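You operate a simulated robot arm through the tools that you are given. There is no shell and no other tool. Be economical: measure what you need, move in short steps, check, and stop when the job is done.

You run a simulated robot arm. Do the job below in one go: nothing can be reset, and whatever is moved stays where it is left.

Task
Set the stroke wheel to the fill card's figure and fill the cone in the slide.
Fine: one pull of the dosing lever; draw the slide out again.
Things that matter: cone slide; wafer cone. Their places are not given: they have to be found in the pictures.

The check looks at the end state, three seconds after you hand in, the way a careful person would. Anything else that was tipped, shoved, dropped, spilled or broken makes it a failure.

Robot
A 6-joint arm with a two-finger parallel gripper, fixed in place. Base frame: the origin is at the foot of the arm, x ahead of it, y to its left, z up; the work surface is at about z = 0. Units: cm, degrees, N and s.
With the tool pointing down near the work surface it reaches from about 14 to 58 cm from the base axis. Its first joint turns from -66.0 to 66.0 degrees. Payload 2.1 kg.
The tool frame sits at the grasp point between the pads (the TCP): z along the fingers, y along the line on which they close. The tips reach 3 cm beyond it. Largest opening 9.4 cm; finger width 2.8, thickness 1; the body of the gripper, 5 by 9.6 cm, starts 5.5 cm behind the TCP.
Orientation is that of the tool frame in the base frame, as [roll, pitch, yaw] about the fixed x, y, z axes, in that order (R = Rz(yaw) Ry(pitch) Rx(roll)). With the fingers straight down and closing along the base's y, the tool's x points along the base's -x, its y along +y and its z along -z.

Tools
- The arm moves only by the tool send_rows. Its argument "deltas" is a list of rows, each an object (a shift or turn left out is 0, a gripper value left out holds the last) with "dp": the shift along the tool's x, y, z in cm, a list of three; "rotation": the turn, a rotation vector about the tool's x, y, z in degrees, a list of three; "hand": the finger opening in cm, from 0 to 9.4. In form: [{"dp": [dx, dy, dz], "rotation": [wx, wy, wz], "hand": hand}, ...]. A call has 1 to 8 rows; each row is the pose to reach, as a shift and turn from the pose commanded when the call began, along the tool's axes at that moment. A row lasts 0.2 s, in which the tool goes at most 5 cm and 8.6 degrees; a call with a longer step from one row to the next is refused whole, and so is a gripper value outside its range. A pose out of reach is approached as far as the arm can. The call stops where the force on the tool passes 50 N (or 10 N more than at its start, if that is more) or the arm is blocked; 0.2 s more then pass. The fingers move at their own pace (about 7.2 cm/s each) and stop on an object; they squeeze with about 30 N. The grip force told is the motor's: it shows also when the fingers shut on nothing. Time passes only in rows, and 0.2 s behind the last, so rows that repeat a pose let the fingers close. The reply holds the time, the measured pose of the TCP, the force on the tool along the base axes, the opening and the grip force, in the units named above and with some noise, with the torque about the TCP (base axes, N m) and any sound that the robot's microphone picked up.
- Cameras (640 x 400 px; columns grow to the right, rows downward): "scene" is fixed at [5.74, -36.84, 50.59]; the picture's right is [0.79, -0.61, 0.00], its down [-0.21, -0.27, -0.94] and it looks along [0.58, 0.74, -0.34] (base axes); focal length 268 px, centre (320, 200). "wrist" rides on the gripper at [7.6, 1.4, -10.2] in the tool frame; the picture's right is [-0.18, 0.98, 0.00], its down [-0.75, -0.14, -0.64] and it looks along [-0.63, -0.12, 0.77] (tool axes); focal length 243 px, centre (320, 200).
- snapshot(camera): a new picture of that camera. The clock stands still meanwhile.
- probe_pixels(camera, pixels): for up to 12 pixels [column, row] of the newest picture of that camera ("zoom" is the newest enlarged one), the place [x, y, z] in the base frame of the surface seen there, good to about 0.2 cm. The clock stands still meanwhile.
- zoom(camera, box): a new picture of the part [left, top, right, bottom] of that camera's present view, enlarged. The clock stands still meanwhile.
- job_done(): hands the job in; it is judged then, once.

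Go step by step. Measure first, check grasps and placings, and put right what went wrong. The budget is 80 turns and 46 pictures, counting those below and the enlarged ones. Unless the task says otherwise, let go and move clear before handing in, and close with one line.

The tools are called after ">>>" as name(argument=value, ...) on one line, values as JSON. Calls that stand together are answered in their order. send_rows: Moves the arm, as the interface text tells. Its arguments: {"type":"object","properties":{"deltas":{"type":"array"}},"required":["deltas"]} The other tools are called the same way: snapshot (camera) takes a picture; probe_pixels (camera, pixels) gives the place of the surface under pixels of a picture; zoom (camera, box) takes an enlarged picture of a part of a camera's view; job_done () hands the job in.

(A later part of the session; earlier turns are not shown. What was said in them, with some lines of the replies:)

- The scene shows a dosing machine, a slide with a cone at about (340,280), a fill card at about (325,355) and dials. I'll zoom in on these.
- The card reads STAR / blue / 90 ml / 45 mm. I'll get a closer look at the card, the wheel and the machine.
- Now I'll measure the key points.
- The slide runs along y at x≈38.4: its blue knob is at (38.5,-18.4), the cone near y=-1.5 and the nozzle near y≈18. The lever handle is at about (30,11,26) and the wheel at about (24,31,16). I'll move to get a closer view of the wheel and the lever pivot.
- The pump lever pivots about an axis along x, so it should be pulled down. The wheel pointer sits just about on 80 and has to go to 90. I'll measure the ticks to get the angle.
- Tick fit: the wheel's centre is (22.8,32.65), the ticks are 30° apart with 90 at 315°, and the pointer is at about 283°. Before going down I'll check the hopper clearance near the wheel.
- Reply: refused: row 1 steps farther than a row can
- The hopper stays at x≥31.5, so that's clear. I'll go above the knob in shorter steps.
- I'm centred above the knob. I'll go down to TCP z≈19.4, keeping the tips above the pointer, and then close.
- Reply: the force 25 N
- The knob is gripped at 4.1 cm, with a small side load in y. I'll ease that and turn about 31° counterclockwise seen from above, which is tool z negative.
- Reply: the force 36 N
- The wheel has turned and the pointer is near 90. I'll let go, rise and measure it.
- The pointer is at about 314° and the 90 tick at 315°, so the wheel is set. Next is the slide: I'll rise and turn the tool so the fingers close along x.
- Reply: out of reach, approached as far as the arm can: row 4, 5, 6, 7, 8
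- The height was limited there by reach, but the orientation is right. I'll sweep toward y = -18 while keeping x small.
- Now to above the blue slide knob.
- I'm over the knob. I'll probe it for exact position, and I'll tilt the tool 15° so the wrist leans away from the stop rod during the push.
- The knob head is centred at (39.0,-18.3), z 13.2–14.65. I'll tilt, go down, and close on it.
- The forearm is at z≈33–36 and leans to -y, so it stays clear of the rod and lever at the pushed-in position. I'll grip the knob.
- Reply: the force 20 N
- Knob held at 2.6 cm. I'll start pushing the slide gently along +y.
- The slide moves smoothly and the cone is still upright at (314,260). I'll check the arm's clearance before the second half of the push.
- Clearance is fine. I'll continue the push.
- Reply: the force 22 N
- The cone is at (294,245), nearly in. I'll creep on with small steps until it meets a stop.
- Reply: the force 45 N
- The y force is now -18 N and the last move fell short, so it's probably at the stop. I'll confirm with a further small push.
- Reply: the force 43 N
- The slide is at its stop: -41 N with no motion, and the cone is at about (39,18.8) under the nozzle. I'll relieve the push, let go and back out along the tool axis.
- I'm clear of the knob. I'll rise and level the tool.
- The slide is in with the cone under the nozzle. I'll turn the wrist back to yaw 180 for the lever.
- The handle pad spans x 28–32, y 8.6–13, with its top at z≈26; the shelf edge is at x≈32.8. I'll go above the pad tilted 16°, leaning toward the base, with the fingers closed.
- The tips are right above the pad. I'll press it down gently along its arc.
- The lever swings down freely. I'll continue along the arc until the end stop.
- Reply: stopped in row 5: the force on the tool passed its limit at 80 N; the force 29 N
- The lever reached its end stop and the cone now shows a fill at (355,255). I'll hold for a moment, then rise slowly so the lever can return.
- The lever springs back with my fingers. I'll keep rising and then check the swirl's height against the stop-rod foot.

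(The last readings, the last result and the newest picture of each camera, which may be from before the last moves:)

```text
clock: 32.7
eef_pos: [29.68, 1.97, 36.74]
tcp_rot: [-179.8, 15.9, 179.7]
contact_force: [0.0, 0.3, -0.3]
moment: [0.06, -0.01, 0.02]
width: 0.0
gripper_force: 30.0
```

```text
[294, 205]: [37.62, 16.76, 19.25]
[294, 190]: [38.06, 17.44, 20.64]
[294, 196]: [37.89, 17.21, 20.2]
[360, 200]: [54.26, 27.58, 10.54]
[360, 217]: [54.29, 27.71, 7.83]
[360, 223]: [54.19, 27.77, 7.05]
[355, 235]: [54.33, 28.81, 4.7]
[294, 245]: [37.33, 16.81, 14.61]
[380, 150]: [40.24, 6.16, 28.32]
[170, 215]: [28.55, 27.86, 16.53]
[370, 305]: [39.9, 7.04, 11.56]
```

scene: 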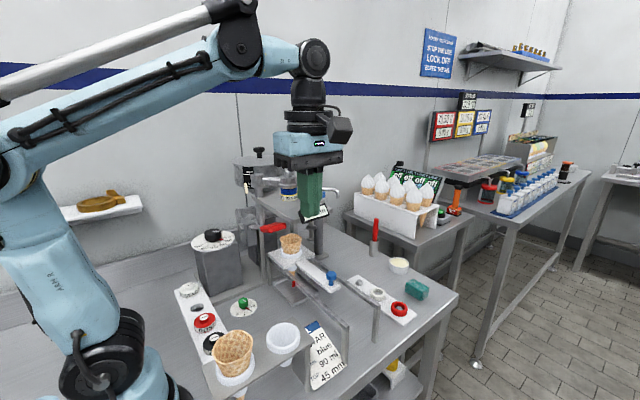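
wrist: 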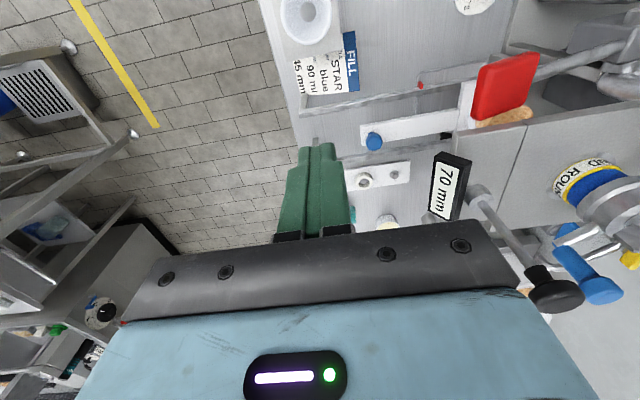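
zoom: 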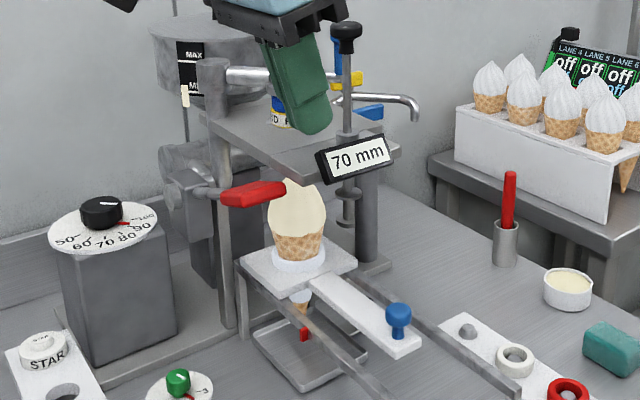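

The lever has returned. I'll check the swirl's tip height against the foot of the 70 mm rod, which overhangs the exit path.

>>> probe_pixels(camera="zoom", pixels=[[345, 222], [345, 205], [345, 192], [350, 218], [341, 218], [285, 182], [286, 186], [291, 186], [300, 188], [310, 186], [357, 190], [334, 192]])

>>> zoom(camera="scene", box=[270, 185, 330, 240])

```text
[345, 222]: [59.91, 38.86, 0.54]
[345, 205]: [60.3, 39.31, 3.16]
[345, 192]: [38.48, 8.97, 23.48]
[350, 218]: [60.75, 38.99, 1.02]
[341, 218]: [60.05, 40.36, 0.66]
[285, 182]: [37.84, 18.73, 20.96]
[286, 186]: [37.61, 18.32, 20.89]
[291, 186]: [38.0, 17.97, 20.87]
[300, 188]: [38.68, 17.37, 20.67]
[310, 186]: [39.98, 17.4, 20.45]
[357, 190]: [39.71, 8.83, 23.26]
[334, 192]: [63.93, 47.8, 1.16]
```

```text
7.27 times, centred on (300, 212) of scene
```

zoom: 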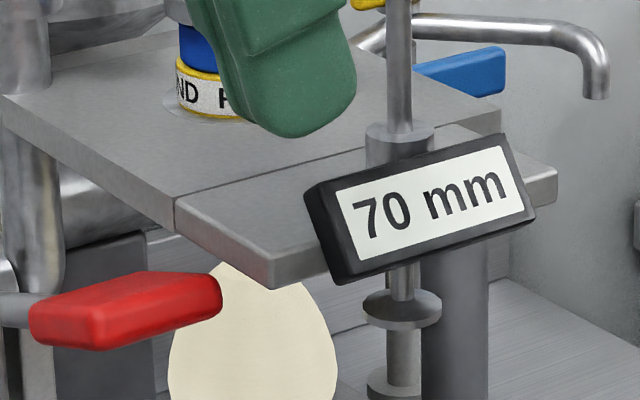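

The rod's disc is at z≈23.3 over the path, and the swirl's tip may be hidden behind the shelf edge. I'll swing to the slide-facing pose, keeping the tilt, and look at it from the side.

>>> send_rows(deltas=[{"dp": [-1.01, -1.25, 0.55], "rotation": [-2.318, 0, -8.072]}, {"dp": [-2.02, -2.5, 1.1], "rotation": [-4.636, 0, -16.144]}, {"dp": [-3.03, -3.75, 1.65], "rotation": [-6.954, 0, -24.216]}, {"dp": [-4.04, -5, 2.2], "rotation": [-9.272, 0, -32.288]}, {"dp": [-5.05, -6.25, 2.75], "rotation": [-11.59, 0, -40.36]}, {"dp": [-6.06, -7.5, 3.3], "rotation": [-13.908, 0, -48.432]}, {"dp": [-7.07, -8.75, 3.85], "rotation": [-16.226, 0, -56.504]}, {"dp": [-8.1, -10, 4.4], "rotation": [-18.544, 0, -64.576]}])

>>> send_rows(deltas=[{"rotation": [-2.1, 0, -7.3]}, {"rotation": [-4.2, 0, -14.6]}, {"rotation": [-6.29, 0, -21.9]}, {"rotation": [-6.29, 0, -21.9]}])

```text
clock: 34.5
eef_pos: [38.5, -8.08, 34.89]
tcp_rot: [180.0, 15.8, -113.0]
contact_force: [1.0, 0.1, -0.3]
moment: [-0.01, 0.0, -0.02]
width: 0.0
gripper_force: 30.5
```

```text
clock: 35.5
eef_pos: [38.49, -8.05, 35.03]
tcp_rot: [179.9, 15.9, -90.1]
contact_force: [0.0, -0.3, 0.2]
moment: [-0.01, -0.03, 0.0]
width: 0.01
gripper_force: 30.4
```

>>> send_rows(deltas=[{"dp": [2.5, 0, 3.2], "rotation": [0, -4, 0]}, {"dp": [5, 0, 6.4], "rotation": [0, -8, 0]}, {"dp": [7.5, 0, 9.6], "rotation": [0, -12, 0]}, {"dp": [9.9, 0, 12.7], "rotation": [0, -16, 0]}, {"dp": [9.9, 0, 12.7], "rotation": [0, -16, 0]}])

>>> snapshot(camera="wrist")

```text
clock: 36.7
eef_pos: [38.42, -13.94, 19.97]
tcp_rot: [179.9, 31.9, -90.2]
contact_force: [0.0, -0.1, -0.4]
moment: [-0.01, -0.04, 0.02]
width: 0.0
gripper_force: 30.2
```

```text
7 pictures are left
```

wrist: 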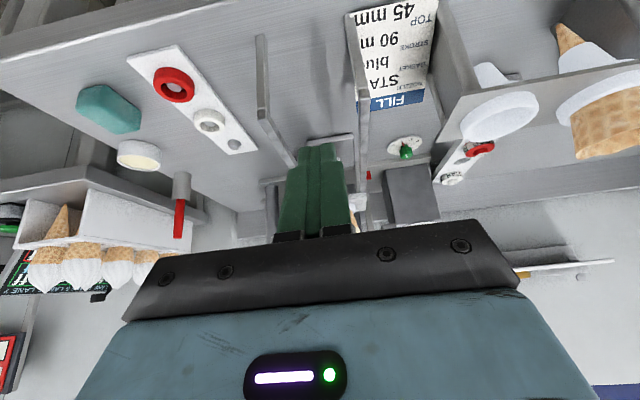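

From this side the palm hides the target. I'll grip the knob again instead, draw the slide out a few cm, and check the swirl's tip in the scene view before it reaches the rod.

>>> send_rows(deltas=[{"dp": [-3.2, -0.2, 1.1], "rotation": [0, 4.3, 0], "hand": 5.5}, {"dp": [-6.4, -0.4, 2.2], "rotation": [0, 8.6, 0]}, {"dp": [-9.6, -0.65, 3.3], "rotation": [0, 13, 0]}, {"dp": [-12.9, -0.65, 4.4], "rotation": [0, 16.9, 0]}, {"dp": [-12.9, -0.65, 4.4], "rotation": [0, 16.9, 0]}])

```text
clock: 37.9
eef_pos: [39.14, -0.54, 23.16]
tcp_rot: [179.9, 14.9, -90.3]
contact_force: [0.0, 0.2, -0.3]
moment: [-0.04, 0.02, 0.02]
width: 5.49
gripper_force: 0.1
```

>>> send_rows(deltas=[{"dp": [0.05, 0.1, 4]}, {"dp": [0.1, 0.1, 7]}, {"dp": [0.1, 0.1, 8.04]}, {"dp": [0.1, 0.1, 8.04]}, {"dp": [0.1, 0.1, 8.04], "hand": 1.5}, {"dp": [0.1, 0.1, 8.04], "hand": 1.5}, {"dp": [0.1, 0.1, 8.04], "hand": 1.5}])

```text
clock: 39.5
eef_pos: [39.05, 1.42, 15.15]
tcp_rot: [179.8, 14.9, -90.3]
contact_force: [-3.1, 0.5, -7.7]
moment: [0.08, 0.05, 0.05]
width: 2.32
gripper_force: 45.3
```

Knob held. I'll draw out 4.2 cm slowly and look.

>>> send_rows(deltas=[{"dp": [0.39, 0, -0.1]}, {"dp": [1.06, 0, -0.28]}, {"dp": [1.93, 0, -0.51]}, {"dp": [2.9, 0, -0.77]}, {"dp": [3.67, 0, -0.98]}, {"dp": [4.06, 0, -1.08]}, {"dp": [4.06, 0, -1.08]}])

>>> zoom(camera="scene", box=[250, 180, 350, 280])

>>> probe_pixels(camera="zoom", pixels=[[320, 100], [320, 150], [320, 180], [320, 200], [300, 170], [340, 170], [310, 130], [330, 130]])

```text
clock: 41.1
eef_pos: [38.95, -3.2, 15.13]
tcp_rot: [-180.0, 15.0, -90.4]
contact_force: [6.6, 1.3, -42.5]
moment: [-0.43, -0.03, -0.02]
width: 2.32
gripper_force: 44.8
```

```text
4.00 times, centred on (300, 230) of scene
```

zoom: 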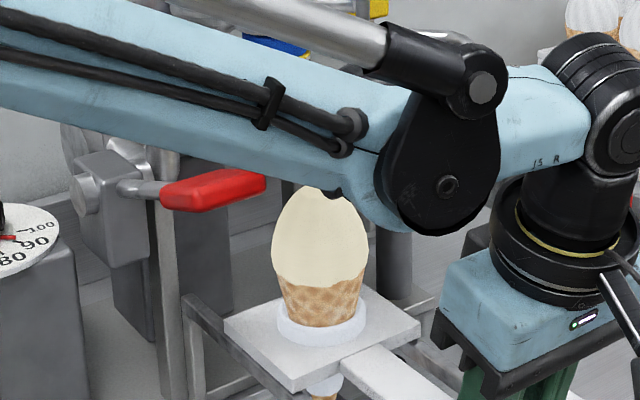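

```text
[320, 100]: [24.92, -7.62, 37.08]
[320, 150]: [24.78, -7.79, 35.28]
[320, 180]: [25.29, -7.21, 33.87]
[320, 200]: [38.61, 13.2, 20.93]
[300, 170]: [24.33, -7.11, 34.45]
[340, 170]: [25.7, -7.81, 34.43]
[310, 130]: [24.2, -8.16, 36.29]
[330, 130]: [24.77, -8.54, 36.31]
```

The forearm hides the swirl's tip, which I estimate at z≈22 against the disc at about 23.2. I'll let go and back off for an unobstructed look before passing the rod.

>>> send_rows(deltas=[{"hand": 5.5}, {"hand": 5.5}, {"dp": [0, 0, -4]}, {"dp": [0, 0, -8]}, {"dp": [0, 0, -12.8]}, {"dp": [2, 0, -17]}, {"dp": [5, 0, -20]}])

>>> zoom(camera="scene", box=[260, 180, 340, 280])

```text
clock: 42.7
eef_pos: [38.59, -12.73, 33.23]
tcp_rot: [179.9, 15.0, -90.1]
contact_force: [0.8, -0.1, -0.7]
moment: [-0.05, -0.04, 0.01]
width: 5.51
gripper_force: 0.1
```

```text
4.00 times, centred on (300, 230) of scene
```

zoom: 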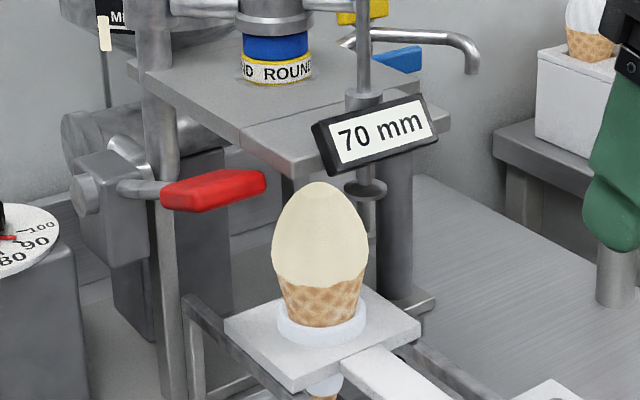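

The dome's top is clearly visible at (320,183). I'll probe it, the disc at (366,188) and what's below it.

>>> probe_pixels(camera="zoom", pixels=[[320, 184], [320, 188], [366, 187], [366, 197], [350, 188], [382, 190], [370, 215], [370, 230], [366, 178], [320, 200]])

```text
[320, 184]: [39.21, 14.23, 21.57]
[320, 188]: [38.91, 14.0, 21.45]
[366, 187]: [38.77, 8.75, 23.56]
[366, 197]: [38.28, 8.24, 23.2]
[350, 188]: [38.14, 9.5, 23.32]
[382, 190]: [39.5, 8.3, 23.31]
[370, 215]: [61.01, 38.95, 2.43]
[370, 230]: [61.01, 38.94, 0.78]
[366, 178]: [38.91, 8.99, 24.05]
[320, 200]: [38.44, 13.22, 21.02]
```

The dome's top is at z 21.6 and the disc's underside at about 23.2, so there's 1.5 cm of clearance. I'll grip the knob again.

>>> send_rows(deltas=[{"dp": [-3, 0, 3]}, {"dp": [-5, 0, 7.2]}, {"dp": [-5, 0, 12]}, {"dp": [-5, 0, 16]}, {"dp": [-5, 0, 20]}, {"dp": [-5, 0, 20]}, {"dp": [-5, 0, 20], "hand": 1.5}, {"dp": [-5, 0, 20], "hand": 1.5}])

```text
clock: 44.5
eef_pos: [38.8, -2.8, 15.23]
tcp_rot: [-179.8, 14.9, -90.2]
contact_force: [20.9, 1.0, -10.5]
moment: [0.01, -0.18, -0.04]
width: 2.75
gripper_force: 10.3
```

Knob gripped. I'll draw out the first 8 cm.

>>> send_rows(deltas=[{"dp": [0.48, -0.15, -0.13]}, {"dp": [1.55, -0.15, -0.41]}, {"dp": [2.7, -0.15, -0.72]}, {"dp": [3.86, -0.15, -1.03]}, {"dp": [5.02, -0.15, -1.34]}, {"dp": [6.18, -0.15, -1.64]}, {"dp": [7.24, -0.15, -1.93]}, {"dp": [7.73, -0.15, -2.06]}])

```text
clock: 46.3
eef_pos: [38.94, -11.07, 15.32]
tcp_rot: [179.5, 15.0, -90.4]
contact_force: [-25.7, 0.3, 3.4]
moment: [-0.52, 0.37, 0.03]
width: 2.28
gripper_force: 44.9
```

>>> send_rows(deltas=[{"dp": [0.48, 0.1, -0.13]}, {"dp": [1.55, 0.1, -0.41]}, {"dp": [2.7, 0.1, -0.72]}, {"dp": [3.86, 0.1, -1.03]}, {"dp": [5.02, 0.1, -1.34]}, {"dp": [6.18, 0.1, -1.64]}, {"dp": [7.1, 0.1, -1.89]}, {"dp": [7.4, 0.1, -1.97]}])

>>> snapshot(camera="scene")

```text
clock: 48.1
eef_pos: [38.99, -18.62, 15.25]
tcp_rot: [179.7, 15.5, -90.1]
contact_force: [-20.5, 30.1, -24.4]
moment: [-0.26, 0.29, 0.01]
width: 2.3
gripper_force: 45.5
```

```text
4 pictures are left
```

scene: 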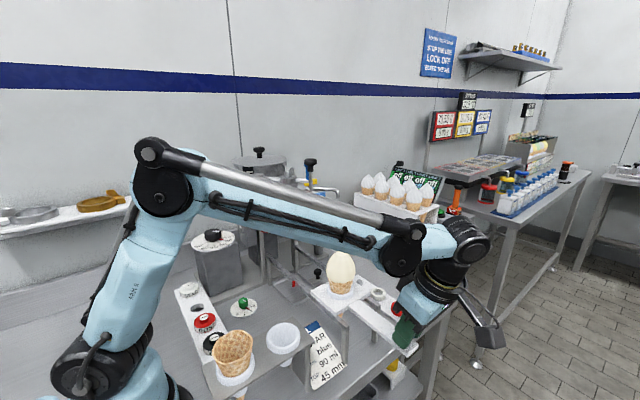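

The slide is at its outer stop (+30 N in y) with the filled cone upright at (341,272). I'll relieve, let go and back off.

>>> send_rows(deltas=[{"dp": [-0.25, 0.1, 0.1]}, {"dp": [-0.25, 0.1, 0.1], "hand": 5.5}, {"dp": [-0.25, 0.1, 0.1], "hand": 5.5}, {"dp": [-0.25, 0.1, -4]}, {"dp": [-0.25, 0.1, -8]}, {"dp": [-0.25, 0.1, -12.5]}, {"dp": [-0.25, 0.1, -17]}])

>>> zoom(camera="scene", box=[170, 140, 450, 370])

>>> zoom(camera="scene", box=[180, 220, 250, 264])

```text
clock: 49.7
eef_pos: [39.05, -23.13, 32.1]
tcp_rot: [179.9, 14.9, -90.2]
contact_force: [0.4, -0.4, 0.6]
moment: [0.0, -0.01, 0.01]
width: 5.49
gripper_force: 0.1
```

```text
1.74 times, centred on (310, 255) of scene
```

zoom: 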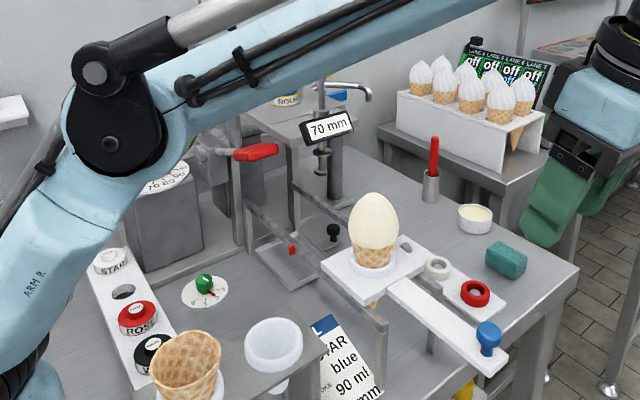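

```text
9.09 times, centred on (215, 242) of scene
```

zoom: 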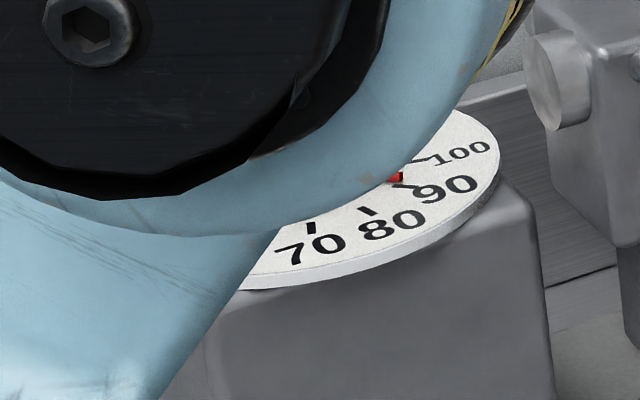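

The pointer is still at 90, the lever is back up, the slide is drawn out with the filled cone upright, and the gripper is clear of everything. I'm handing in.

>>> job_done()

```text
The job is handed in.
```

The stroke wheel is set to 90 ml, the cone was filled with one pull of the lever, and the slide is drawn out again. The card also lists a STAR nozzle and 45 mm; I left the ROUND nozzle and the 70 mm rod as they were, since the task didn't ask for them.
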